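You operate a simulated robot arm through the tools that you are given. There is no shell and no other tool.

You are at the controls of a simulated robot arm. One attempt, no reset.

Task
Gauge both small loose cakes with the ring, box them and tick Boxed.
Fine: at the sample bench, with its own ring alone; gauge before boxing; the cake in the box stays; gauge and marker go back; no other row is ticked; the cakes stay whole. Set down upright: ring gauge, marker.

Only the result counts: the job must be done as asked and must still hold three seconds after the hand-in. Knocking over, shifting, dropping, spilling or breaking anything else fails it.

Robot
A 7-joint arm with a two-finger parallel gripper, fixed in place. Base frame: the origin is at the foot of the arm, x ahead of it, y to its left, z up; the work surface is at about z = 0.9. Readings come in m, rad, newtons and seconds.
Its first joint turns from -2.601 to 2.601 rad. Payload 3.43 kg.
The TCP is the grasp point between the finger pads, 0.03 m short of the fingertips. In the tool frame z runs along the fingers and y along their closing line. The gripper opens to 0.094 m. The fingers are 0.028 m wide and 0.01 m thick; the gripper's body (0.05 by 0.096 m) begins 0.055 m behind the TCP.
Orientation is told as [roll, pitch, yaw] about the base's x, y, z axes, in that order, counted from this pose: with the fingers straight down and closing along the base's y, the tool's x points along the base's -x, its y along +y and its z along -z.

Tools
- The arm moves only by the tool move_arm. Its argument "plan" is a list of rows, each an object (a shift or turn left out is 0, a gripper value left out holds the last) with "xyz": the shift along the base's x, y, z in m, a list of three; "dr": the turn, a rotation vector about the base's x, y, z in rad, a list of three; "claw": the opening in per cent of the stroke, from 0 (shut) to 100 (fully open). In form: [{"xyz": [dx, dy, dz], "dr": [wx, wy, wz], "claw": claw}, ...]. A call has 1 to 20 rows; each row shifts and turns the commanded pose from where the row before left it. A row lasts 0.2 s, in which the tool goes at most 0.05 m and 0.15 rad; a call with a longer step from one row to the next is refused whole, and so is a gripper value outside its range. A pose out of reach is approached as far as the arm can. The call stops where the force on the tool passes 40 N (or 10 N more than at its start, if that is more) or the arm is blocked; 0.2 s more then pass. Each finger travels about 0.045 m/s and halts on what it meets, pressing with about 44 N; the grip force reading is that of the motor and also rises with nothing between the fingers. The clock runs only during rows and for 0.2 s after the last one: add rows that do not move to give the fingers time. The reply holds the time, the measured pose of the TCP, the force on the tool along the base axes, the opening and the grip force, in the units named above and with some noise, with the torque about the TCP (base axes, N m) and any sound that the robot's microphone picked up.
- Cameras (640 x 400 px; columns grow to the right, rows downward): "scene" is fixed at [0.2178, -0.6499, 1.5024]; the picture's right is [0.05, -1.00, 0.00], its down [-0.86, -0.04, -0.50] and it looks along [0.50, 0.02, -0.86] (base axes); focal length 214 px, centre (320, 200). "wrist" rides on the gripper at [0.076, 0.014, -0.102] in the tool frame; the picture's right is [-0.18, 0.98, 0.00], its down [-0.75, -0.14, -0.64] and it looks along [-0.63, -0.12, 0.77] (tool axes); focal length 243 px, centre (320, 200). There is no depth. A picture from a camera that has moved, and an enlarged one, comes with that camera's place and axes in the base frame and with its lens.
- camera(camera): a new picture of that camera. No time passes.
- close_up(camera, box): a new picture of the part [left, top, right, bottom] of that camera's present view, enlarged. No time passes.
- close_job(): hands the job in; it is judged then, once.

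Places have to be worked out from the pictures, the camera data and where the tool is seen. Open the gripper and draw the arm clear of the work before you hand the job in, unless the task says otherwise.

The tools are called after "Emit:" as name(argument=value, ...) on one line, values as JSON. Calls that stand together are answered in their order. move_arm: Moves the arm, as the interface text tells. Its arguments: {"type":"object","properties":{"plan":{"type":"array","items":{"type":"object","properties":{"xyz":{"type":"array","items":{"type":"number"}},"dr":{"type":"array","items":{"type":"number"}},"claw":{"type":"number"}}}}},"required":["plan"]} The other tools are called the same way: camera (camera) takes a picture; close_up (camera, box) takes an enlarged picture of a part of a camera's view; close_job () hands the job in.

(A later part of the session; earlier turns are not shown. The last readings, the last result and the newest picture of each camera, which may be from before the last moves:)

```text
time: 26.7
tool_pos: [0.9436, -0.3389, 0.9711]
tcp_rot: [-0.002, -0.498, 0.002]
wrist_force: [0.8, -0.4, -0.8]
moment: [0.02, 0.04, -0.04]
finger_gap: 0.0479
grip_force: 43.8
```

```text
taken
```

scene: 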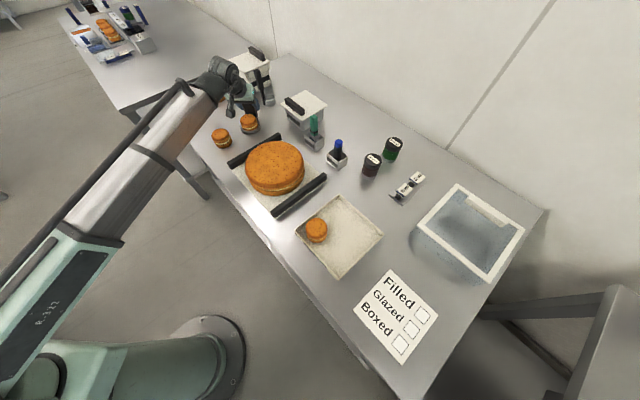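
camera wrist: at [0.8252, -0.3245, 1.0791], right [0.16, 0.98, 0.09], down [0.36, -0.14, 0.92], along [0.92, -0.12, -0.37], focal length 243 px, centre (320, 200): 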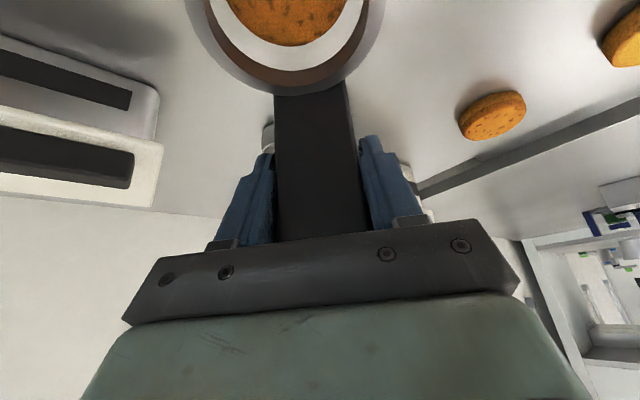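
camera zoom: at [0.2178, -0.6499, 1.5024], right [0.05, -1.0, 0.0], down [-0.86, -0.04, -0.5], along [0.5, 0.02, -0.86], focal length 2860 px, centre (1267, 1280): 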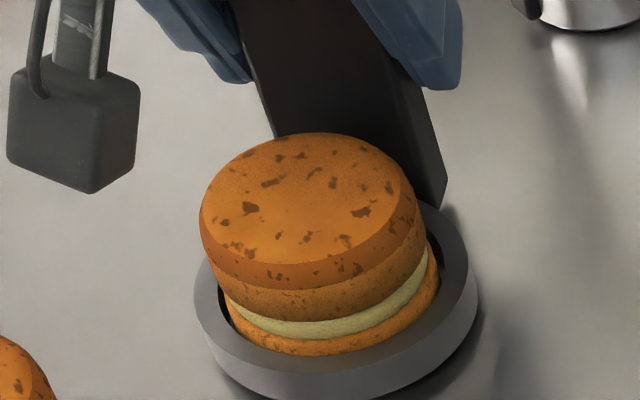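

The ring now encircles the cake at its base, about 4 mm above the table. I'll lower 2.5 mm more, hold briefly, then lift straight up.

Emit:
move_arm(plan=[{"xyz": [0, 0, -0.0015]}, {"xyz": [0, 0, -0.001]}, {}, {}, {}, {}])

Emit:
close_up(camera="scene", box=[234, 104, 264, 134])

```text
time: 28.1
tool_pos: [0.9417, -0.3394, 0.9696]
tcp_rot: [-0.002, -0.497, 0.003]
wrist_force: [0.8, -0.2, -1.5]
moment: [-0.03, -0.03, -0.01]
finger_gap: 0.0476
grip_force: 43.9
```

```text
13.33 times, centred on (249, 119) of scene
camera zoom: at [0.2178, -0.6499, 1.5024], right [0.05, -1.0, 0.0], down [-0.86, -0.04, -0.5], along [0.5, 0.02, -0.86], focal length 2860 px, centre (1267, 1280)
```

zoom: 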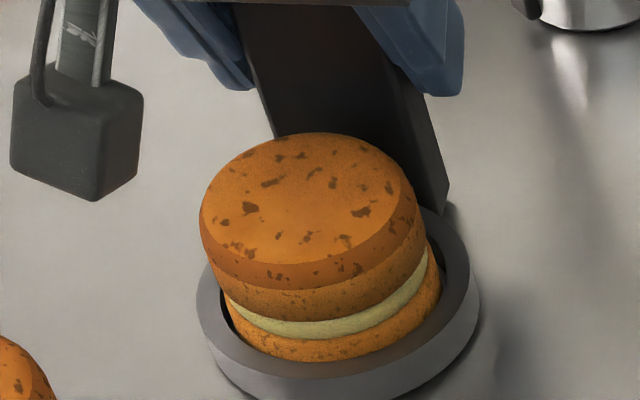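

Gauging of cake B is done. I'll lift straight up 8.5 cm.

Emit:
move_arm(plan=[{"xyz": [0, 0, 0.002]}, {"xyz": [0, 0, 0.004]}, {"xyz": [0, 0, 0.006]}, {"xyz": [0, 0, 0.008]}, {"xyz": [0, 0, 0.01]}, {"xyz": [0, 0, 0.01]}, {"xyz": [0, 0, 0.012]}, {"xyz": [0, 0, 0.012]}, {"xyz": [0, 0, 0.01]}, {"xyz": [0, 0, 0.008]}, {"xyz": [0, 0, 0.004]}, {}, {}])

Emit:
close_up(camera="scene", box=[205, 90, 265, 150])

```text
time: 30.9
tool_pos: [0.9427, -0.3376, 1.0587]
tcp_rot: [-0.001, -0.497, 0.001]
wrist_force: [-1.1, 0.3, -0.6]
moment: [0.0, -0.06, 0.01]
finger_gap: 0.0478
grip_force: 44.0
```

```text
6.67 times, centred on (235, 120) of scene
camera zoom: at [0.2178, -0.6499, 1.5024], right [0.05, -1.0, 0.0], down [-0.86, -0.04, -0.5], along [0.5, 0.02, -0.86], focal length 1430 px, centre (887, 733)
```

zoom: 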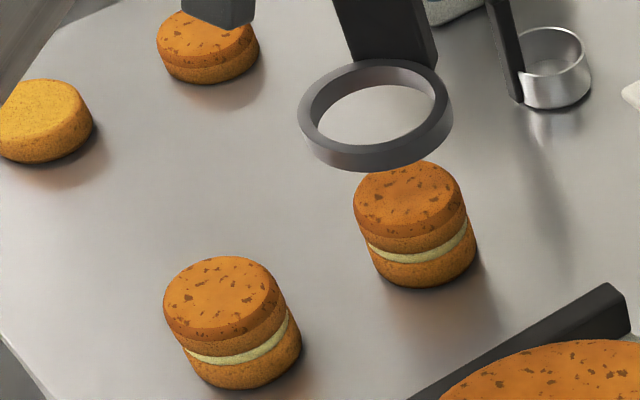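

Cake B is undisturbed. I'll shift the ring by (-0.084,+0.086) to cake A and lower to a hover.

Emit:
move_arm(plan=[{"xyz": [-0.004, 0.004, 0]}, {"xyz": [-0.01, 0.01, 0]}, {"xyz": [-0.014, 0.014, 0]}, {"xyz": [-0.016, 0.016, 0]}, {"xyz": [-0.016, 0.016, -0.002]}, {"xyz": [-0.014, 0.014, -0.004]}, {"xyz": [-0.008, 0.008, -0.008]}, {"xyz": [-0.0022, 0.0035, -0.01]}, {"xyz": [0, 0, -0.01]}, {"xyz": [0, 0, -0.006]}, {}, {}])

Emit:
close_up(camera="scene", box=[206, 119, 236, 149])

Emit:
close_up(camera="wrist", box=[180, 0, 400, 120])

Emit:
camera(camera="scene")

```text
time: 33.5
tool_pos: [0.8583, -0.253, 1.0154]
tcp_rot: [-0.002, -0.497, 0.004]
wrist_force: [-0.1, -0.8, -0.4]
moment: [-0.02, 0.01, 0.0]
finger_gap: 0.0476
grip_force: 44.1
```

```text
13.33 times, centred on (221, 134) of scene
camera zoom: at [0.2178, -0.6499, 1.5024], right [0.05, -1.0, 0.0], down [-0.86, -0.04, -0.5], along [0.5, 0.02, -0.86], focal length 2860 px, centre (1640, 1080)
```

zoom: 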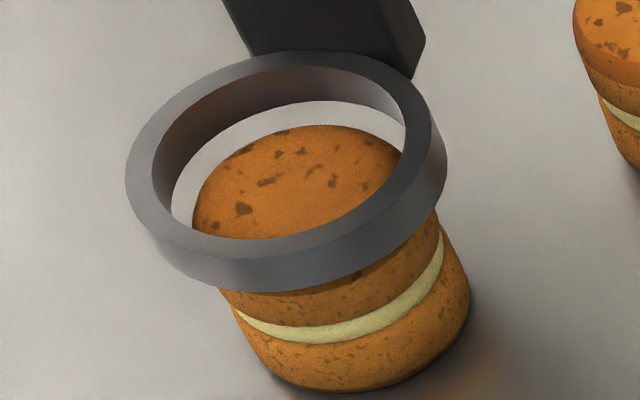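

```text
2.91 times, centred on (290, 60) of wrist
camera zoom: at [0.7421, -0.2385, 1.0687], right [0.16, 0.98, 0.09], down [0.36, -0.14, 0.92], along [0.92, -0.12, -0.37], focal length 706 px, centre (407, 607)
```

zoom: 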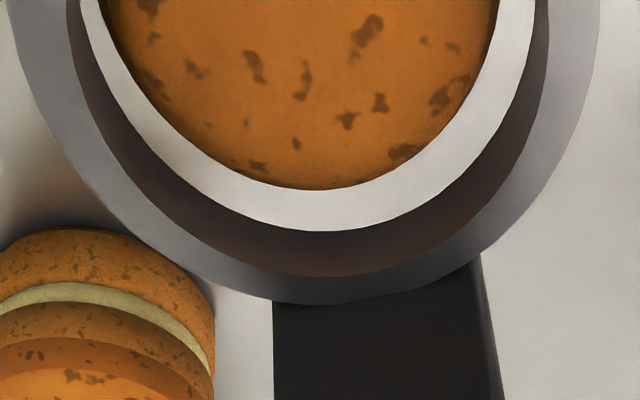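

```text
taken
```

scene: 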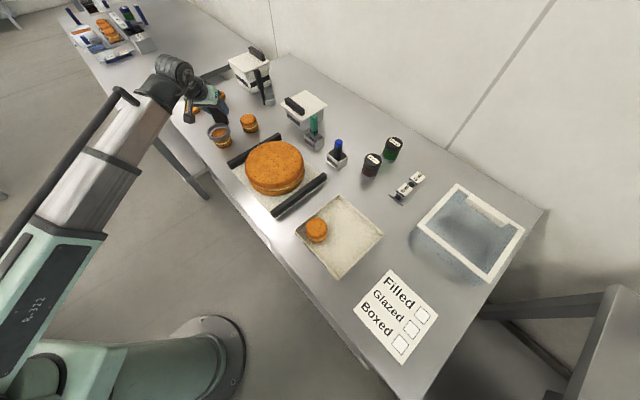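

Compared with B's alignment, the ring is about 1.5 mm too far to +y. I'll correct that and lower 1.2 cm, then recheck.

Emit:
move_arm(plan=[{"xyz": [-0.0005, -0.0015, 0]}, {"xyz": [0, 0, -0.002]}, {"xyz": [0, 0, -0.003]}, {"xyz": [0, 0, -0.003]}, {"xyz": [0, 0, -0.002]}, {}, {}])

Emit:
close_up(camera="scene", box=[206, 119, 236, 149])

Emit:
close_up(camera="wrist", box=[180, 0, 400, 120])

```text
time: 35.1
tool_pos: [0.8583, -0.2543, 1.0059]
tcp_rot: [-0.003, -0.496, 0.001]
wrist_force: [-0.1, -0.3, -1.3]
moment: [-0.01, 0.02, -0.01]
finger_gap: 0.048
grip_force: 44.1
```

```text
13.33 times, centred on (221, 134) of scene
camera zoom: at [0.2178, -0.6499, 1.5024], right [0.05, -1.0, 0.0], down [-0.86, -0.04, -0.5], along [0.5, 0.02, -0.86], focal length 2860 px, centre (1640, 1080)
```

zoom: 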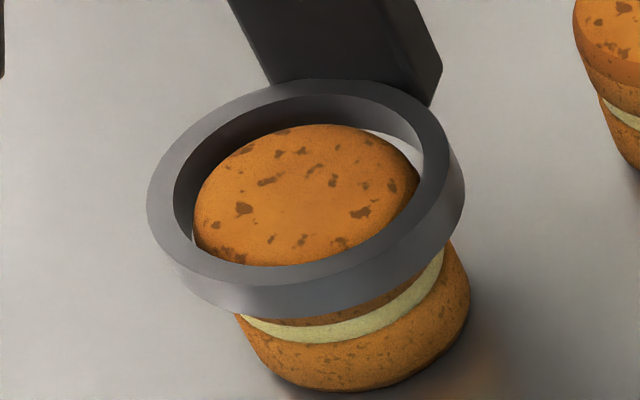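

```text
2.91 times, centred on (290, 60) of wrist
camera zoom: at [0.7422, -0.2398, 1.0591], right [0.16, 0.98, 0.09], down [0.36, -0.14, 0.92], along [0.92, -0.12, -0.37], focal length 706 px, centre (407, 607)
```

zoom: 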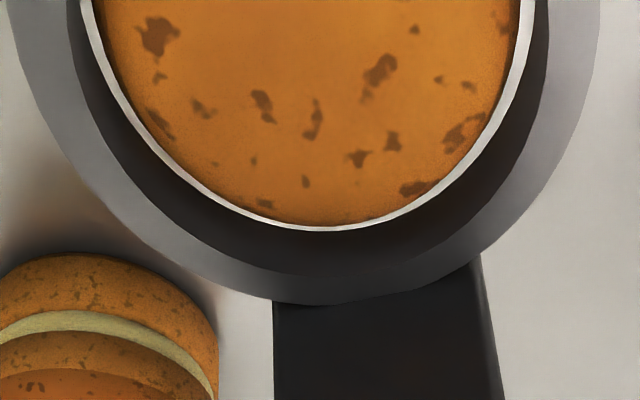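

Well centred now (gaps 13/15 px in the wrist view). Continuing down in small steps.

Emit:
move_arm(plan=[{"xyz": [0, 0, -0.002]}, {"xyz": [0, 0, -0.003]}, {"xyz": [0, 0, -0.003]}, {"xyz": [0, 0, -0.003]}, {"xyz": [0, 0, -0.003]}, {"xyz": [0, 0, -0.003]}, {"xyz": [0, 0, -0.002]}, {}, {}])

Emit:
close_up(camera="scene", box=[206, 119, 236, 149])

Emit:
close_up(camera="wrist", box=[180, 0, 400, 120])

```text
time: 37.1
tool_pos: [0.8576, -0.255, 0.9858]
tcp_rot: [-0.003, -0.497, 0.001]
wrist_force: [0.3, 0.2, -0.1]
moment: [0.0, -0.06, 0.02]
finger_gap: 0.0478
grip_force: 44.0
```

```text
13.33 times, centred on (221, 134) of scene
camera zoom: at [0.2178, -0.6499, 1.5024], right [0.05, -1.0, 0.0], down [-0.86, -0.04, -0.5], along [0.5, 0.02, -0.86], focal length 2860 px, centre (1640, 1080)
```

zoom: 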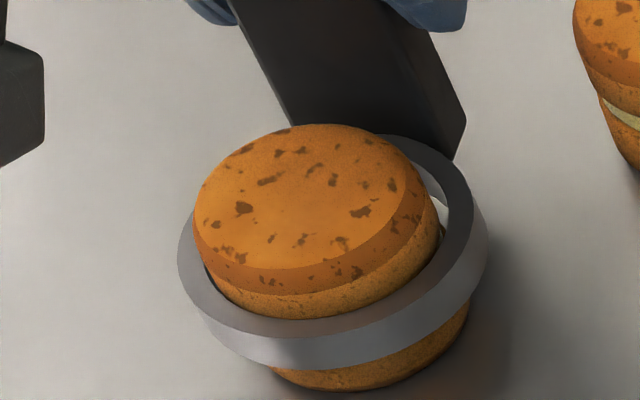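

```text
2.91 times, centred on (290, 60) of wrist
camera zoom: at [0.7419, -0.2399, 1.04], right [0.16, 0.98, 0.09], down [0.36, -0.14, 0.92], along [0.92, -0.12, -0.37], focal length 706 px, centre (407, 607)
```

zoom: 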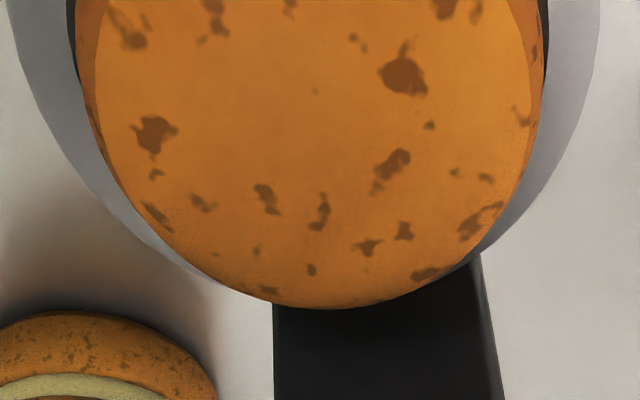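

Still no contact, the cake hasn't moved. Lowering the last ~16 mm with a 0.5 mm nudge to +y.

Emit:
move_arm(plan=[{"xyz": [0, 0.0005, -0.002]}, {"xyz": [0, 0, -0.003]}, {"xyz": [0, 0, -0.003]}, {"xyz": [0, 0, -0.003]}, {"xyz": [0, 0, -0.003]}, {"xyz": [0, 0, -0.002]}, {}, {}, {}])

Emit:
close_up(camera="scene", box=[206, 122, 236, 152])

```text
time: 39.1
tool_pos: [0.8586, -0.2538, 0.9709]
tcp_rot: [-0.002, -0.497, 0.003]
wrist_force: [-0.5, 0.5, -0.3]
moment: [0.05, 0.04, 0.02]
finger_gap: 0.0481
grip_force: 43.6
```

```text
13.33 times, centred on (221, 137) of scene
camera zoom: at [0.2178, -0.6499, 1.5024], right [0.05, -1.0, 0.0], down [-0.86, -0.04, -0.5], along [0.5, 0.02, -0.86], focal length 2860 px, centre (1640, 1040)
```

zoom: 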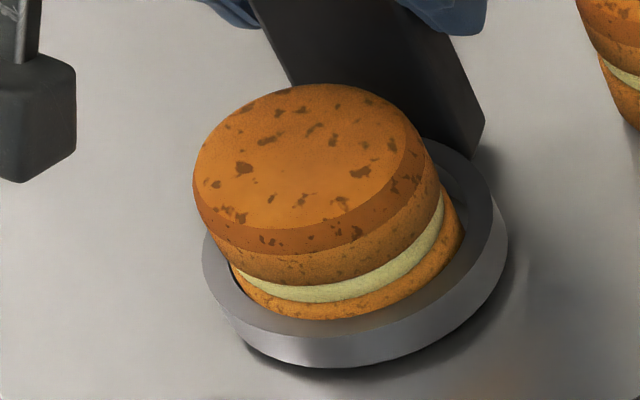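

The ring is at the base of cake A with no contact forces. I'll lower 2 mm more, hold, and check.

Emit:
move_arm(plan=[{"xyz": [0, 0, -0.001]}, {"xyz": [0, 0, -0.001]}, {}, {}, {}, {}])

Emit:
close_up(camera="scene", box=[206, 122, 236, 152])

```text
time: 40.5
tool_pos: [0.8587, -0.254, 0.9692]
tcp_rot: [-0.002, -0.498, 0.002]
wrist_force: [0.2, -0.3, -1.0]
moment: [-0.03, -0.02, -0.01]
finger_gap: 0.048
grip_force: 44.0
```

```text
13.33 times, centred on (221, 137) of scene
camera zoom: at [0.2178, -0.6499, 1.5024], right [0.05, -1.0, 0.0], down [-0.86, -0.04, -0.5], along [0.5, 0.02, -0.86], focal length 2860 px, centre (1640, 1040)
```

zoom: 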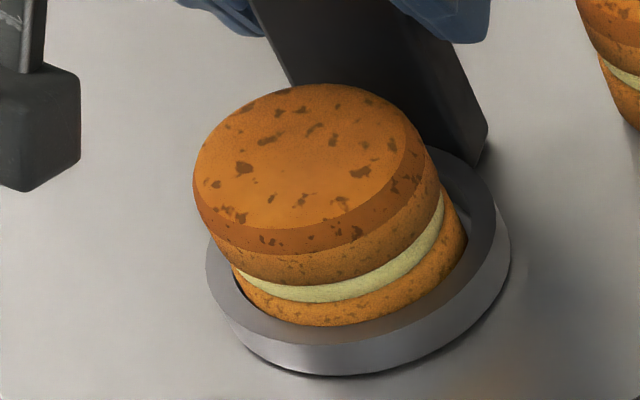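

Both cakes are gauged. I'll lift straight up 16 cm off cake A.

Emit:
move_arm(plan=[{"xyz": [0, 0, 0.002]}, {"xyz": [0, 0, 0.004]}, {"xyz": [0, 0, 0.008]}, {"xyz": [0, 0, 0.012]}, {"xyz": [0, 0, 0.016]}, {"xyz": [0, 0, 0.018]}, {"xyz": [0, 0, 0.02]}, {"xyz": [0, 0, 0.02]}, {"xyz": [0, 0, 0.02]}, {"xyz": [0, 0, 0.018]}, {"xyz": [0, 0, 0.014]}, {"xyz": [0, 0, 0.008]}, {}])

Emit:
camera(camera="scene")

```text
time: 43.3
tool_pos: [0.8588, -0.2542, 1.129]
tcp_rot: [0.0, -0.497, 0.001]
wrist_force: [0.2, 0.0, -0.8]
moment: [0.01, 0.02, 0.0]
finger_gap: 0.0479
grip_force: 44.3
```

```text
taken
```

scene: 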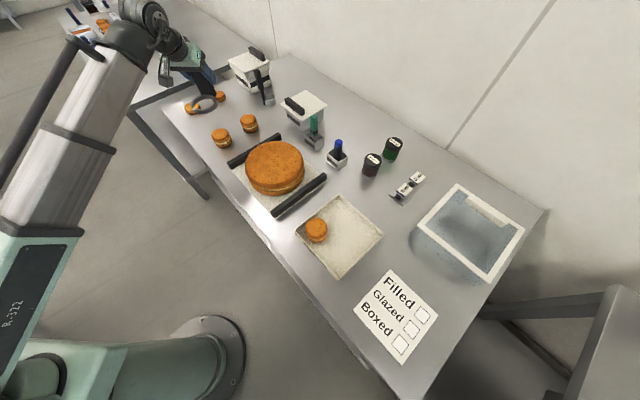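

Both cakes are still in place. Now I'll carry the gauge back along the reverse path to above its original spot, yaw back to -0.785.

Emit:
move_arm(plan=[{"xyz": [-0.002, -0.01, 0.003], "dr": [0, 0, -0.02]}, {"xyz": [-0.005, -0.022, 0.005], "dr": [0, 0, -0.03]}, {"xyz": [-0.007, -0.03, 0.006], "dr": [0, 0, -0.045]}, {"xyz": [-0.008, -0.03, 0.006], "dr": [0, 0, -0.045]}, {"xyz": [-0.008, -0.03, 0.005], "dr": [0, 0, -0.045]}, {"xyz": [-0.006, -0.03, 0.004], "dr": [0, 0, -0.045]}, {"xyz": [-0.004, -0.03, 0], "dr": [0, 0, -0.045]}, {"xyz": [0, -0.03, 0], "dr": [0, 0, -0.045]}, {"xyz": [0, -0.03, 0], "dr": [0, 0, -0.045]}, {"xyz": [0.002, -0.03, 0], "dr": [0, 0, -0.045]}, {"xyz": [0.004, -0.03, 0], "dr": [0, 0, -0.045]}, {"xyz": [0.006, -0.03, 0], "dr": [0, 0, -0.045]}, {"xyz": [0.008, -0.03, 0], "dr": [0, 0, -0.045]}, {"xyz": [0.01, -0.03, -0.003], "dr": [0, 0, -0.045]}, {"xyz": [0.012, -0.03, -0.005], "dr": [0, 0, -0.045]}, {"xyz": [0.012, -0.03, -0.007], "dr": [0, 0, -0.045]}, {"xyz": [0.0105, -0.028, -0.008], "dr": [0, 0, -0.045]}, {"xyz": [0.006, -0.02, -0.006], "dr": [0, 0, -0.04]}, {"xyz": [0.0032, -0.009, -0.0055], "dr": [0, 0, -0.02]}, {}])

Emit:
close_up(camera="scene", box=[320, 70, 390, 160])

Emit:
camera(camera="wrist")

```text
time: 47.5
tool_pos: [0.8914, -0.7654, 1.123]
tcp_rot: [-0.001, -0.498, -0.785]
wrist_force: [-0.1, -0.4, -1.8]
moment: [-0.01, 0.01, 0.04]
finger_gap: 0.0476
grip_force: 43.5
```

```text
4.44 times, centred on (355, 115) of scene
camera zoom: at [0.2178, -0.6499, 1.5024], right [0.05, -1.0, 0.0], down [-0.86, -0.04, -0.5], along [0.5, 0.02, -0.86], focal length 953 px, centre (164, 578)
```

zoom: 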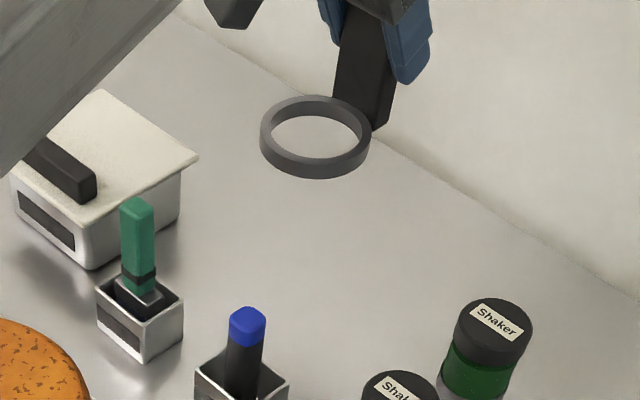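

```text
taken
camera wrist: at [0.8187, -0.6728, 1.1761], right [0.81, 0.58, 0.09], down [0.15, -0.35, 0.92], along [0.57, -0.73, -0.37], focal length 243 px, centre (320, 200)
```

wrist: 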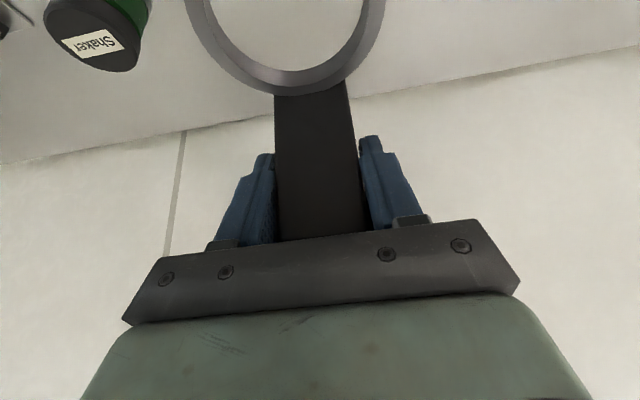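

Back above the original spot. Lowering slowly to about 8 mm above the table, then checking against the original picture.

Emit:
move_arm(plan=[{"xyz": [0, 0, -0.004]}, {"xyz": [0, 0, -0.01]}, {"xyz": [0, 0, -0.016]}, {"xyz": [0, 0, -0.018]}, {"xyz": [0, 0, -0.018]}, {"xyz": [0, 0, -0.018]}, {"xyz": [0, 0, -0.018]}, {"xyz": [0, 0, -0.018]}, {"xyz": [0, 0, -0.014]}, {"xyz": [0, 0, -0.008]}, {"xyz": [0, 0, -0.004]}, {"xyz": [0, 0, -0.003]}, {}, {}])

Emit:
close_up(camera="scene", box=[335, 102, 375, 150])

```text
time: 50.5
tool_pos: [0.8907, -0.7621, 0.9732]
tcp_rot: [-0.003, -0.498, -0.784]
wrist_force: [0.2, -0.6, -0.5]
moment: [-0.04, 0.01, -0.03]
finger_gap: 0.0476
grip_force: 43.7
```

```text
8.33 times, centred on (355, 126) of scene
camera zoom: at [0.2178, -0.6499, 1.5024], right [0.05, -1.0, 0.0], down [-0.86, -0.04, -0.5], along [0.5, 0.02, -0.86], focal length 1787 px, centre (28, 817)
```

zoom: 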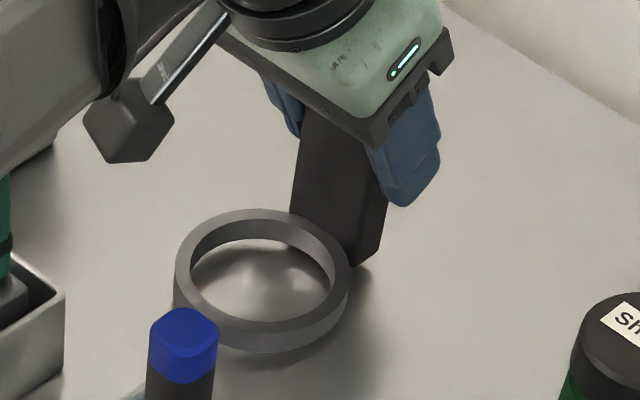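

The ring is in line with its original position, about 7 mm above. Lowering to touch down gently.

Emit:
move_arm(plan=[{"xyz": [0, 0, -0.002]}, {"xyz": [0, 0, -0.002]}, {"xyz": [0, 0, -0.002]}, {"xyz": [0, 0, -0.001]}, {}, {}])

Emit:
close_up(camera="scene", box=[335, 102, 375, 150])

```text
time: 51.9
tool_pos: [0.8918, -0.7633, 0.9676]
tcp_rot: [-0.003, -0.499, -0.785]
wrist_force: [2.8, -1.5, 7.3]
moment: [0.46, 0.21, -0.13]
finger_gap: 0.0477
grip_force: 44.0
```

```text
8.33 times, centred on (355, 126) of scene
camera zoom: at [0.2178, -0.6499, 1.5024], right [0.05, -1.0, 0.0], down [-0.86, -0.04, -0.5], along [0.5, 0.02, -0.86], focal length 1787 px, centre (28, 817)
```

zoom: 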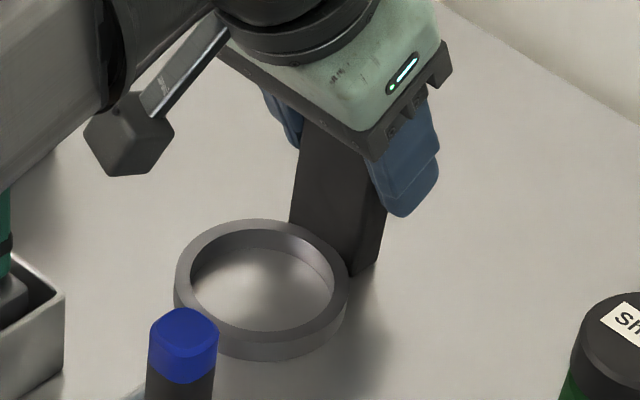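

Touchdown with 7 N and the image matches the original placement. Releasing gradually and backing out along the tool axis.

Emit:
move_arm(plan=[{"xyz": [0, 0, 0.0003], "claw": 45}, {"claw": 50}, {"claw": 54}, {"claw": 60}, {"claw": 75}, {"claw": 90}, {"claw": 100}, {}, {}])

Emit:
close_up(camera="scene", box=[335, 102, 375, 150])

Emit:
camera(camera="wrist")

```text
time: 53.9
tool_pos: [0.8907, -0.7621, 0.9676]
tcp_rot: [-0.002, -0.498, -0.783]
wrist_force: [-0.8, 0.2, 0.5]
moment: [0.01, 0.0, 0.02]
finger_gap: 0.0942
grip_force: 0.0
```

```text
8.33 times, centred on (355, 126) of scene
camera zoom: at [0.2178, -0.6499, 1.5024], right [0.05, -1.0, 0.0], down [-0.86, -0.04, -0.5], along [0.5, 0.02, -0.86], focal length 1787 px, centre (28, 817)
```

zoom: 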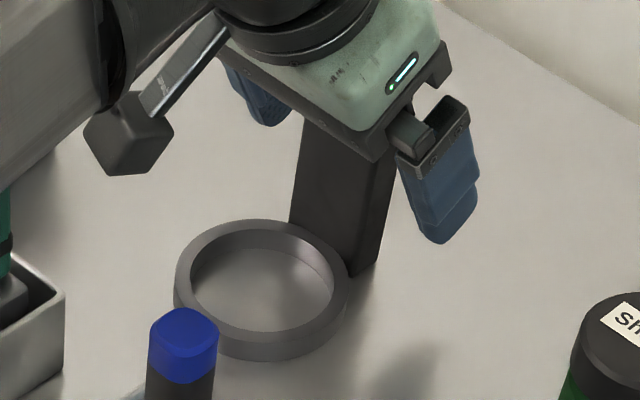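

```text
taken
camera wrist: at [0.8195, -0.6707, 1.0206], right [0.81, 0.58, 0.09], down [0.15, -0.35, 0.92], along [0.57, -0.73, -0.37], focal length 243 px, centre (320, 200)
```

wrist: 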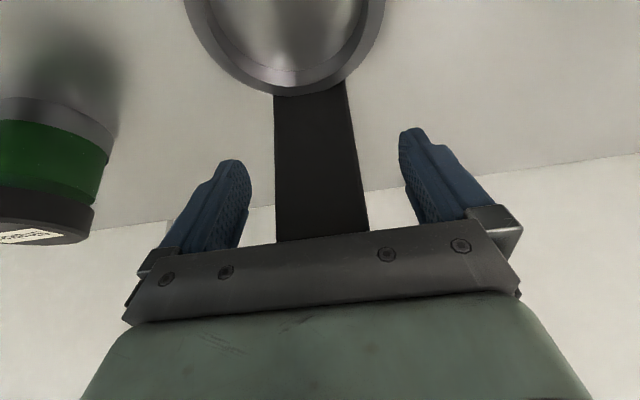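

The gauge stands upright exactly where it was. Backing out along the tool axis now, then up.

Emit:
move_arm(plan=[{"xyz": [-0.002, 0.002, 0.006]}, {"xyz": [-0.005, 0.005, 0.014]}, {"xyz": [-0.006, 0.006, 0.018]}, {"xyz": [-0.006, 0.006, 0.018]}, {"xyz": [-0.006, 0.006, 0.018]}, {"xyz": [-0.006, 0.006, 0.018]}, {"xyz": [-0.007, 0.007, 0.018]}, {"xyz": [-0.01, 0.012, 0.018]}, {"xyz": [-0.012, 0.016, 0.018]}, {"xyz": [-0.014, 0.018, 0.014]}, {"xyz": [-0.012, 0.016, 0.01]}, {"xyz": [-0.006, 0.008, 0.004]}, {}])

Emit:
camera(camera="scene")

Emit:
close_up(camera="scene", box=[335, 102, 375, 150])

```text
time: 56.7
tool_pos: [0.7998, -0.6536, 1.1423]
tcp_rot: [-0.001, -0.497, -0.784]
wrist_force: [-0.5, 0.2, -0.8]
moment: [-0.03, -0.02, 0.0]
finger_gap: 0.0941
grip_force: 0.0
```

```text
taken
```

scene: 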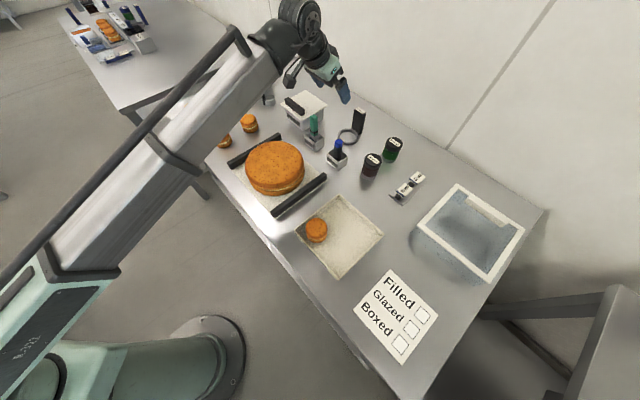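

```text
8.33 times, centred on (355, 126) of scene
camera zoom: at [0.2178, -0.6499, 1.5024], right [0.05, -1.0, 0.0], down [-0.86, -0.04, -0.5], along [0.5, 0.02, -0.86], focal length 1787 px, centre (28, 817)
```

zoom: 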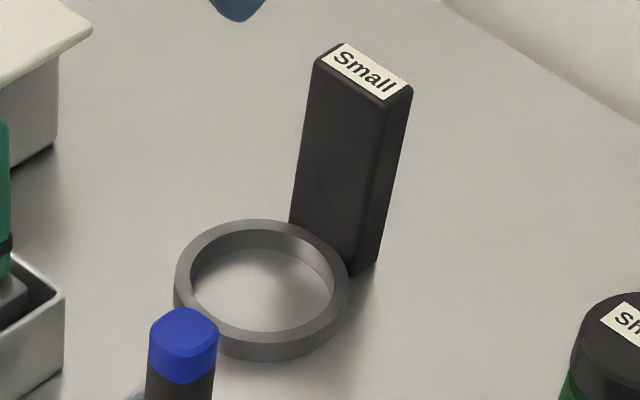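

The gauge is back in its original place, upright. Next, I'll go above cake B at about (0.8905,-0.3386) with the tool turned back to vertical (yaw -45°).

Emit:
move_arm(plan=[{"xyz": [0.002, 0.007, 0], "dr": [0.01, 0.01, 0]}, {"xyz": [0.005, 0.016, 0], "dr": [0.02, 0.02, 0]}, {"xyz": [0.0075, 0.0265, -0.003], "dr": [0.029, 0.029, 0]}, {"xyz": [0.0075, 0.0265, -0.003], "dr": [0.029, 0.029, 0]}, {"xyz": [0.0075, 0.0265, -0.003], "dr": [0.029, 0.029, 0]}, {"xyz": [0.0075, 0.0265, -0.003], "dr": [0.029, 0.029, 0]}, {"xyz": [0.0075, 0.0265, -0.003], "dr": [0.029, 0.029, 0]}, {"xyz": [0.0075, 0.0265, -0.003], "dr": [0.029, 0.029, 0]}, {"xyz": [0.0075, 0.0265, -0.003], "dr": [0.029, 0.029, 0]}, {"xyz": [0.0075, 0.0265, -0.003], "dr": [0.029, 0.029, 0]}, {"xyz": [0.0075, 0.0265, -0.003], "dr": [0.029, 0.029, 0]}, {"xyz": [0.0075, 0.0265, -0.003], "dr": [0.029, 0.029, 0]}, {"xyz": [0.006, 0.019, -0.004], "dr": [0.02, 0.02, 0]}, {"xyz": [0.0025, 0.0095, -0.004], "dr": [0.0115, 0.0115, 0]}, {}, {}])

Emit:
camera(camera="wrist")

Emit:
close_up(camera="scene", box=[205, 80, 285, 150])

```text
time: 60.1
tool_pos: [0.8903, -0.34, 1.1031]
tcp_rot: [-0.002, 0.001, -0.784]
wrist_force: [0.1, 0.1, 0.1]
moment: [-0.02, -0.03, -0.04]
finger_gap: 0.094
grip_force: 0.1
```

```text
taken
camera wrist: at [0.8457, -0.2758, 1.2058], right [0.82, 0.57, 0.0], down [0.43, -0.63, 0.64], along [0.36, -0.53, -0.77], focal length 243 px, centre (320, 200)
```

wrist: 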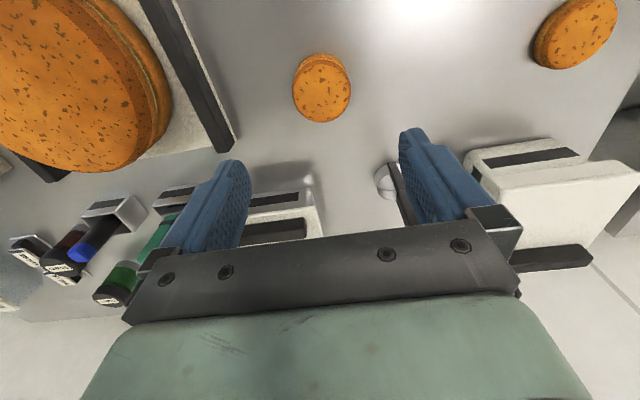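

```text
5.71 times, centred on (245, 115) of scene
camera zoom: at [0.2178, -0.6499, 1.5024], right [0.05, -1.0, 0.0], down [-0.86, -0.04, -0.5], along [0.5, 0.02, -0.86], focal length 1226 px, centre (749, 686)
```

zoom: 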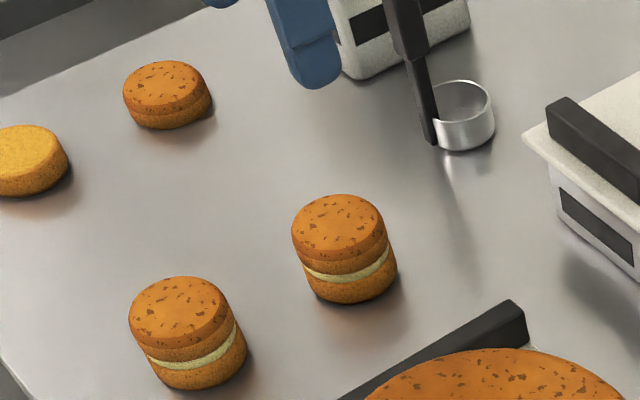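

Cake B lies between the fingers below. I'll descend to z=1.0 (tips still above the cake) and verify alignment.

Emit:
move_arm(plan=[{"xyz": [0, 0, -0.006]}, {"xyz": [0, 0, -0.014]}, {"xyz": [0, 0, -0.02]}, {"xyz": [0, 0, -0.02]}, {"xyz": [0, 0, -0.02]}, {"xyz": [0, 0, -0.014]}, {"xyz": [0, 0, -0.01]}, {}, {}])

Emit:
camera(camera="wrist")

Emit:
close_up(camera="scene", box=[220, 85, 280, 145])

```text
time: 62.1
tool_pos: [0.8889, -0.3374, 0.9983]
tcp_rot: [-0.001, -0.001, -0.784]
wrist_force: [-0.2, 0.9, 1.0]
moment: [-0.01, 0.02, -0.01]
finger_gap: 0.0939
grip_force: 0.0
```

```text
taken
camera wrist: at [0.8454, -0.274, 1.1004], right [0.82, 0.57, 0.0], down [0.43, -0.63, 0.64], along [0.36, -0.53, -0.77], focal length 243 px, centre (320, 200)
```

wrist: 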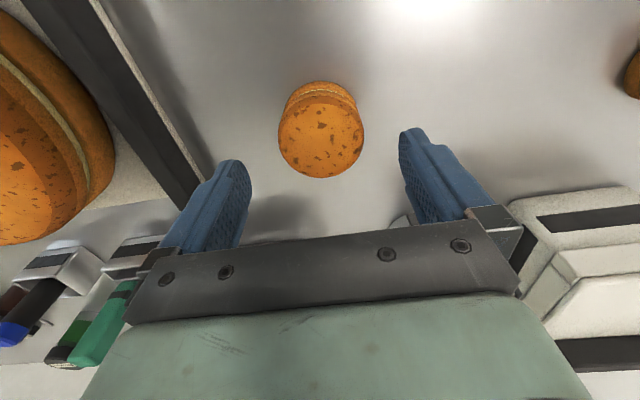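

```text
6.67 times, centred on (250, 115) of scene
camera zoom: at [0.2178, -0.6499, 1.5024], right [0.05, -1.0, 0.0], down [-0.86, -0.04, -0.5], along [0.5, 0.02, -0.86], focal length 1430 px, centre (787, 767)
```

zoom: 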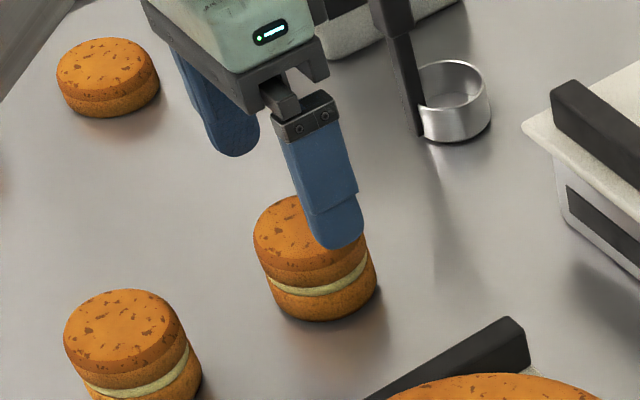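

The cake is centred between the fingers within a few mm. Descending to z≈0.936 (tips ~6 mm above the table).

Emit:
move_arm(plan=[{"xyz": [-0.001, 0.001, -0.006]}, {"xyz": [0, 0, -0.01]}, {"xyz": [0, 0, -0.012]}, {"xyz": [0, 0, -0.012]}, {"xyz": [0, 0, -0.011]}, {"xyz": [0, 0, -0.008]}, {"xyz": [0, 0, -0.0054]}, {}, {}])

Emit:
camera(camera="wrist")

Emit:
close_up(camera="scene", box=[225, 95, 275, 145])

```text
time: 64.1
tool_pos: [0.8907, -0.3379, 0.934]
tcp_rot: [-0.001, -0.001, -0.783]
wrist_force: [0.2, -0.7, 0.5]
moment: [0.01, -0.01, 0.01]
finger_gap: 0.0941
grip_force: 0.0
```

```text
taken
camera wrist: at [0.8456, -0.2743, 1.0363], right [0.82, 0.57, 0.0], down [0.43, -0.63, 0.64], along [0.36, -0.53, -0.77], focal length 243 px, centre (320, 200)
```

wrist: 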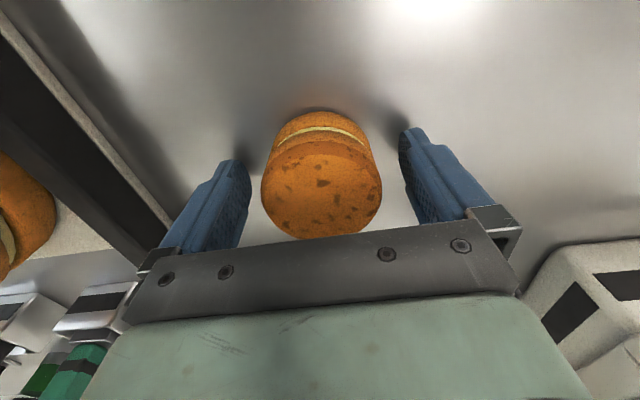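

```text
8.00 times, centred on (250, 120) of scene
camera zoom: at [0.2178, -0.6499, 1.5024], right [0.05, -1.0, 0.0], down [-0.86, -0.04, -0.5], along [0.5, 0.02, -0.86], focal length 1716 px, centre (880, 840)
```

zoom: 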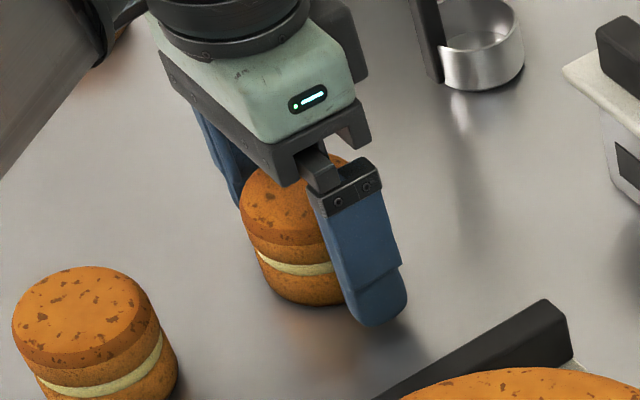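

Fingers are well placed around the cake. I'll close in small steps and watch the grip force so as not to squeeze it.

Emit:
move_arm(plan=[{"claw": 85}, {"claw": 76}, {"claw": 71}, {"claw": 69}, {}, {}])

```text
time: 65.5
tool_pos: [0.8895, -0.339, 0.9355]
tcp_rot: [0.0, -0.001, -0.784]
wrist_force: [-0.4, -0.1, 0.8]
moment: [-0.03, 0.02, -0.03]
finger_gap: 0.0647
grip_force: 0.0
```

No contact yet at 64.7 mm; closing further in 1% steps.

Emit:
move_arm(plan=[{"claw": 67.5}, {"claw": 66.5}, {}, {}])

Emit:
close_up(camera="wrist", box=[220, 90, 440, 240])

```text
time: 66.5
tool_pos: [0.8901, -0.3387, 0.934]
tcp_rot: [0.0, -0.001, -0.783]
wrist_force: [-0.2, -0.2, -0.9]
moment: [0.01, 0.0, 0.0]
finger_gap: 0.0628
grip_force: 0.7
```

```text
2.67 times, centred on (330, 165) of wrist
camera zoom: at [0.8456, -0.2743, 1.0363], right [0.82, 0.57, 0.0], down [0.43, -0.63, 0.64], along [0.36, -0.53, -0.77], focal length 647 px, centre (293, 293)
```

zoom: 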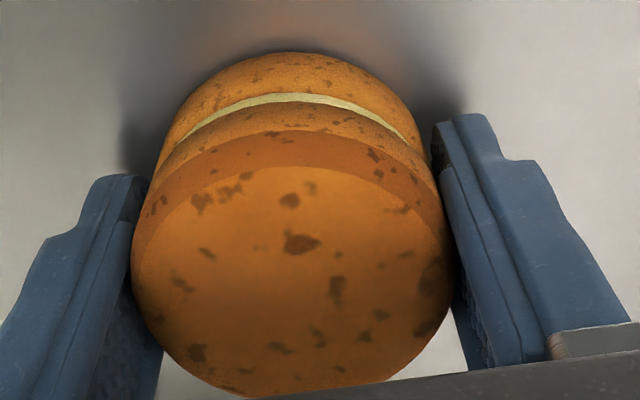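

Nearly touching (62.8 mm). Continuing in smaller steps.

Emit:
move_arm(plan=[{"claw": 65.5}, {"claw": 64.8}, {}, {}])

```text
time: 67.5
tool_pos: [0.8907, -0.3383, 0.9355]
tcp_rot: [-0.002, -0.001, -0.784]
wrist_force: [0.2, -0.2, 0.0]
moment: [0.0, 0.01, 0.01]
finger_gap: 0.0625
grip_force: 10.9
```

Contact at about 62.5 mm with ~11 N, which should be ample for a light cake. Lifting slowly and checking.

Emit:
move_arm(plan=[{"xyz": [0, 0, 0.002]}, {"xyz": [0, 0, 0.004]}, {"xyz": [0, 0, 0.006]}, {"xyz": [0, 0, 0.004]}, {}, {}])

Emit:
close_up(camera="scene", box=[225, 95, 275, 145])

Emit:
close_up(camera="wrist", box=[220, 90, 440, 240])

```text
time: 68.9
tool_pos: [0.8897, -0.339, 0.9504]
tcp_rot: [-0.001, 0.0, -0.786]
wrist_force: [0.0, -0.8, -1.9]
moment: [0.04, 0.01, 0.02]
finger_gap: 0.0622
grip_force: 10.8
```

```text
8.00 times, centred on (250, 120) of scene
camera zoom: at [0.2178, -0.6499, 1.5024], right [0.05, -1.0, 0.0], down [-0.86, -0.04, -0.5], along [0.5, 0.02, -0.86], focal length 1716 px, centre (880, 840)
```

zoom: 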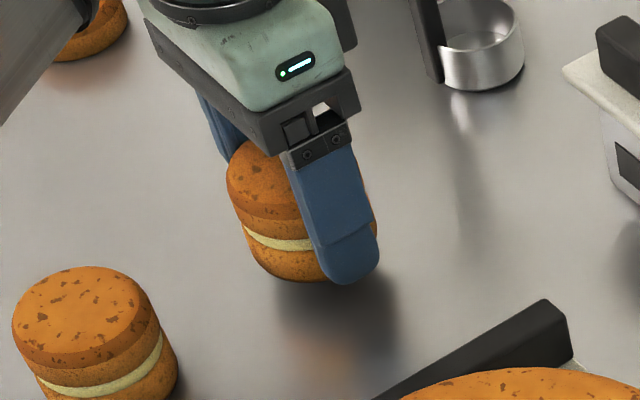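

```text
2.67 times, centred on (330, 165) of wrist
camera zoom: at [0.8455, -0.2737, 1.0522], right [0.82, 0.57, 0.0], down [0.43, -0.63, 0.64], along [0.36, -0.53, -0.77], focal length 647 px, centre (293, 293)
```

zoom: 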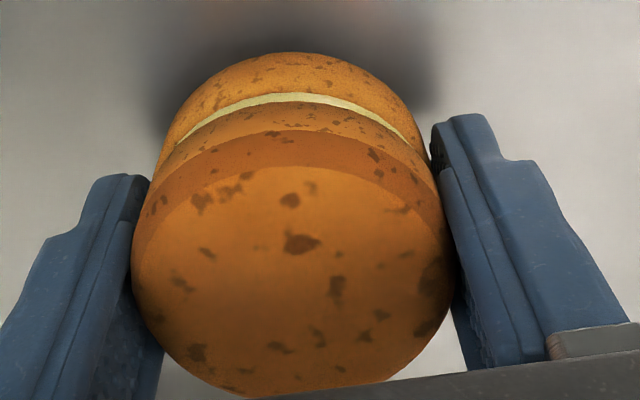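

The cake is held whole. While it is held here, I'll measure the tray (box) precisely.

Emit:
close_up(camera="scene", box=[285, 185, 395, 285])

Emit:
close_up(camera="scene", box=[220, 125, 340, 225])

```text
4.00 times, centred on (340, 235) of scene
camera zoom: at [0.2178, -0.6499, 1.5024], right [0.05, -1.0, 0.0], down [-0.86, -0.04, -0.5], along [0.5, 0.02, -0.86], focal length 858 px, centre (240, 60)
```

zoom: 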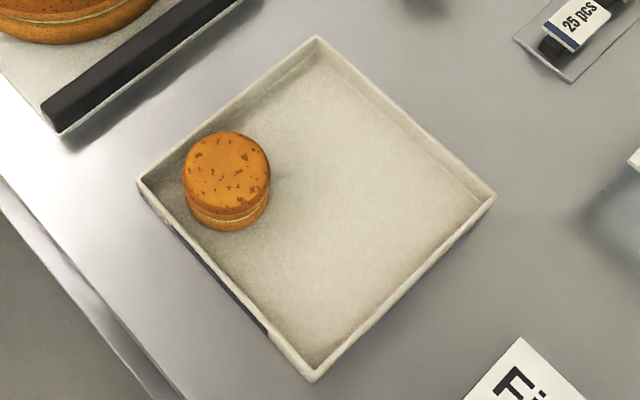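

```text
4.00 times, centred on (280, 175) of scene
camera zoom: at [0.2178, -0.6499, 1.5024], right [0.05, -1.0, 0.0], down [-0.86, -0.04, -0.5], along [0.5, 0.02, -0.86], focal length 858 px, centre (480, 300)
```

zoom: 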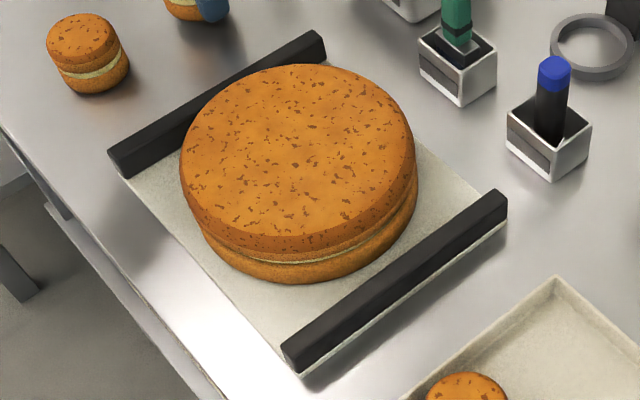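

Tray centre ≈ (0.4515,-0.694) with corners pointing along x and y; the existing cake sits at (0.447,-0.630). I'll put the first cake at about (0.505,-0.708). First lift to carrying height.

Emit:
move_arm(plan=[{"xyz": [0, 0, 0.004]}, {"xyz": [0, 0, 0.01]}, {"xyz": [0, 0, 0.016]}, {"xyz": [0, 0, 0.02]}, {"xyz": [0, 0, 0.022]}, {"xyz": [0, 0, 0.022]}, {"xyz": [0, 0, 0.022]}, {"xyz": [0, 0, 0.018]}, {"xyz": [0, 0, 0.012]}, {"xyz": [0, 0, 0.006]}, {}])

```text
time: 71.3
tool_pos: [0.8885, -0.3376, 1.1024]
tcp_rot: [-0.002, 0.0, -0.784]
wrist_force: [1.0, 0.6, -1.4]
moment: [0.0, 0.01, 0.02]
finger_gap: 0.0622
grip_force: 11.2
```

Grip steady at 11 N. Carrying the cake over to above the first tray slot.

Emit:
move_arm(plan=[{"xyz": [-0.006, -0.006, 0]}, {"xyz": [-0.014, -0.0135, 0]}, {"xyz": [-0.0235, -0.0226, 0]}, {"xyz": [-0.0235, -0.0226, 0]}, {"xyz": [-0.0235, -0.0226, 0]}, {"xyz": [-0.0235, -0.0226, 0]}, {"xyz": [-0.0235, -0.0226, 0]}, {"xyz": [-0.0235, -0.0226, 0]}, {"xyz": [-0.0235, -0.0226, 0]}, {"xyz": [-0.0235, -0.0226, 0]}, {"xyz": [-0.0235, -0.0226, 0]}, {"xyz": [-0.0235, -0.0226, 0]}, {"xyz": [-0.0235, -0.0226, 0]}, {"xyz": [-0.0235, -0.0226, 0]}, {"xyz": [-0.0235, -0.0226, 0]}, {"xyz": [-0.0235, -0.0226, 0]}, {"xyz": [-0.0215, -0.0205, 0]}, {"xyz": [-0.01, -0.01, 0]}, {"xyz": [-0.0038, -0.0038, 0]}, {}])

Emit:
camera(camera="wrist")

Emit:
camera(camera="scene")

```text
time: 75.5
tool_pos: [0.5033, -0.7087, 1.1029]
tcp_rot: [-0.001, 0.001, -0.783]
wrist_force: [0.4, -0.4, -0.1]
moment: [0.0, 0.02, 0.01]
finger_gap: 0.0623
grip_force: 11.3
```

```text
taken
camera wrist: at [0.4601, -0.6445, 1.2049], right [0.82, 0.57, 0.0], down [0.43, -0.63, 0.64], along [0.36, -0.53, -0.77], focal length 243 px, centre (320, 200)
```

wrist: 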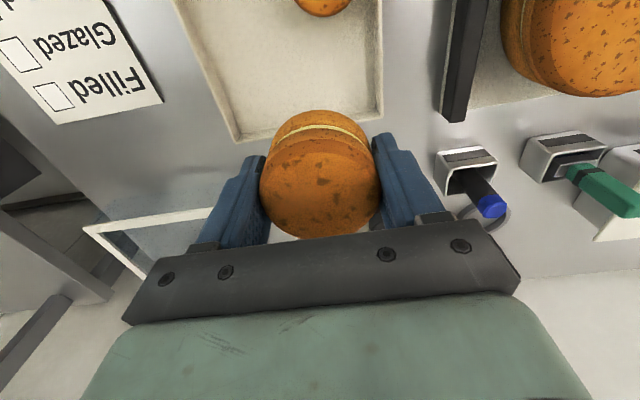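

```text
taken
```

scene: 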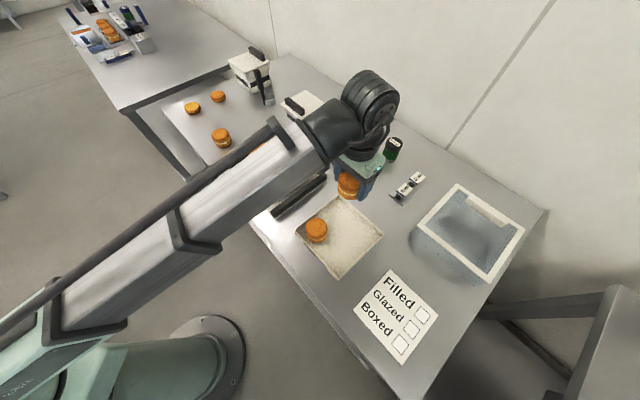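

The cake is above the box. Lowering to z≈0.985 and checking relative to the walls.

Emit:
move_arm(plan=[{"xyz": [0, 0, -0.006]}, {"xyz": [0, 0, -0.014]}, {"xyz": [0, 0, -0.02]}, {"xyz": [0, 0, -0.022]}, {"xyz": [0, 0, -0.022]}, {"xyz": [0, 0, -0.018]}, {"xyz": [0, 0, -0.012]}, {"xyz": [0, 0, -0.005]}, {}, {}])

Emit:
close_up(camera="scene", box=[285, 165, 395, 285])

Emit:
camera(camera="wrist")

```text
time: 77.7
tool_pos: [0.5056, -0.709, 0.9829]
tcp_rot: [0.0, 0.0, -0.784]
wrist_force: [-0.8, -0.1, -0.7]
moment: [0.05, -0.01, -0.01]
finger_gap: 0.0623
grip_force: 10.8
```

```text
3.33 times, centred on (340, 225) of scene
camera zoom: at [0.2178, -0.6499, 1.5024], right [0.05, -1.0, 0.0], down [-0.86, -0.04, -0.5], along [0.5, 0.02, -0.86], focal length 715 px, centre (253, 117)
```

zoom: 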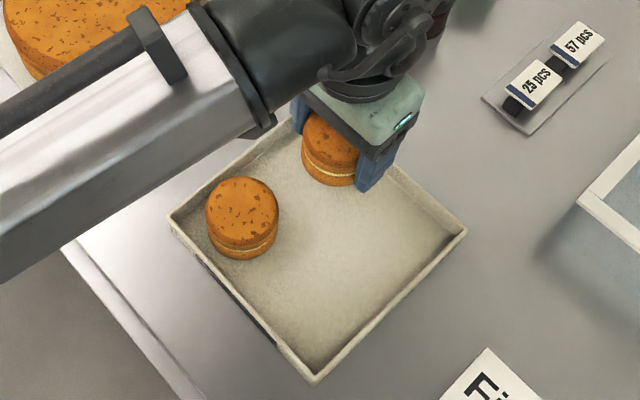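

```text
taken
camera wrist: at [0.4612, -0.6436, 1.0852], right [0.82, 0.57, 0.0], down [0.43, -0.63, 0.64], along [0.36, -0.53, -0.77], focal length 243 px, centre (320, 200)
```

wrist: 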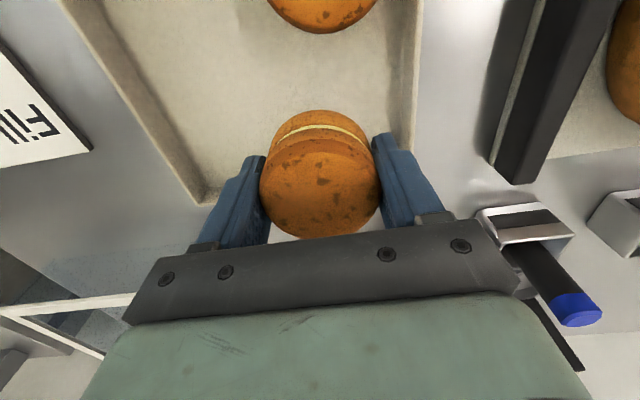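

Position inside the walls looks right (about 7 mm from the outer wall). Lowering to just above the tray floor.

Emit:
move_arm(plan=[{"xyz": [0, 0, -0.006]}, {"xyz": [0, 0, -0.01]}, {"xyz": [0, 0, -0.01]}, {"xyz": [0, 0, -0.008]}, {"xyz": [0, 0, -0.004]}, {"xyz": [0, 0, -0.002]}, {}, {}])

Emit:
close_up(camera="scene", box=[300, 175, 390, 245])

```text
time: 79.5
tool_pos: [0.5053, -0.708, 0.9451]
tcp_rot: [0.0, 0.0, -0.784]
wrist_force: [-0.1, 0.5, -1.2]
moment: [0.02, -0.02, 0.0]
finger_gap: 0.0625
grip_force: 10.9
```

```text
5.71 times, centred on (345, 210) of scene
camera zoom: at [0.2178, -0.6499, 1.5024], right [0.05, -1.0, 0.0], down [-0.86, -0.04, -0.5], along [0.5, 0.02, -0.86], focal length 1226 px, centre (177, 143)
```

zoom: 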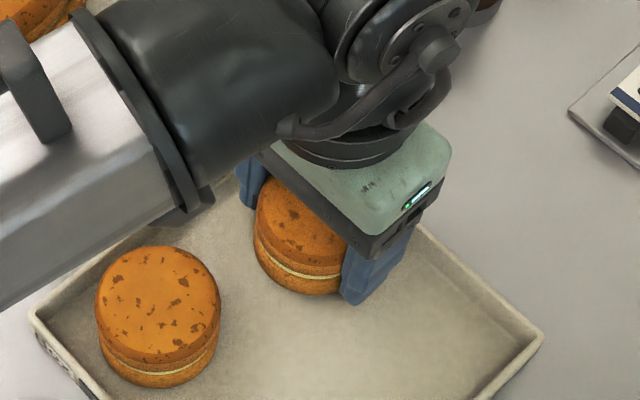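

No contact yet at 0.945. Lowering in 1 mm steps until the floor is felt.

Emit:
move_arm(plan=[{"xyz": [0, 0, -0.001]}, {"xyz": [0, 0, -0.001]}, {"xyz": [0, 0, -0.001]}, {}])

```text
time: 80.5
tool_pos: [0.5056, -0.7072, 0.9405]
tcp_rot: [-0.002, 0.001, -0.784]
wrist_force: [1.0, 0.2, -1.1]
moment: [-0.01, -0.01, 0.0]
finger_gap: 0.0625
grip_force: 11.3
```

Emit:
move_arm(plan=[{"xyz": [0, 0, -0.001]}, {"xyz": [0, 0, -0.001]}, {}])

```text
time: 81.3
tool_pos: [0.5058, -0.7072, 0.9392]
tcp_rot: [0.002, -0.002, -0.783]
wrist_force: [0.7, 0.2, 2.6]
moment: [0.06, 0.02, -0.02]
finger_gap: 0.0625
grip_force: 10.8
```

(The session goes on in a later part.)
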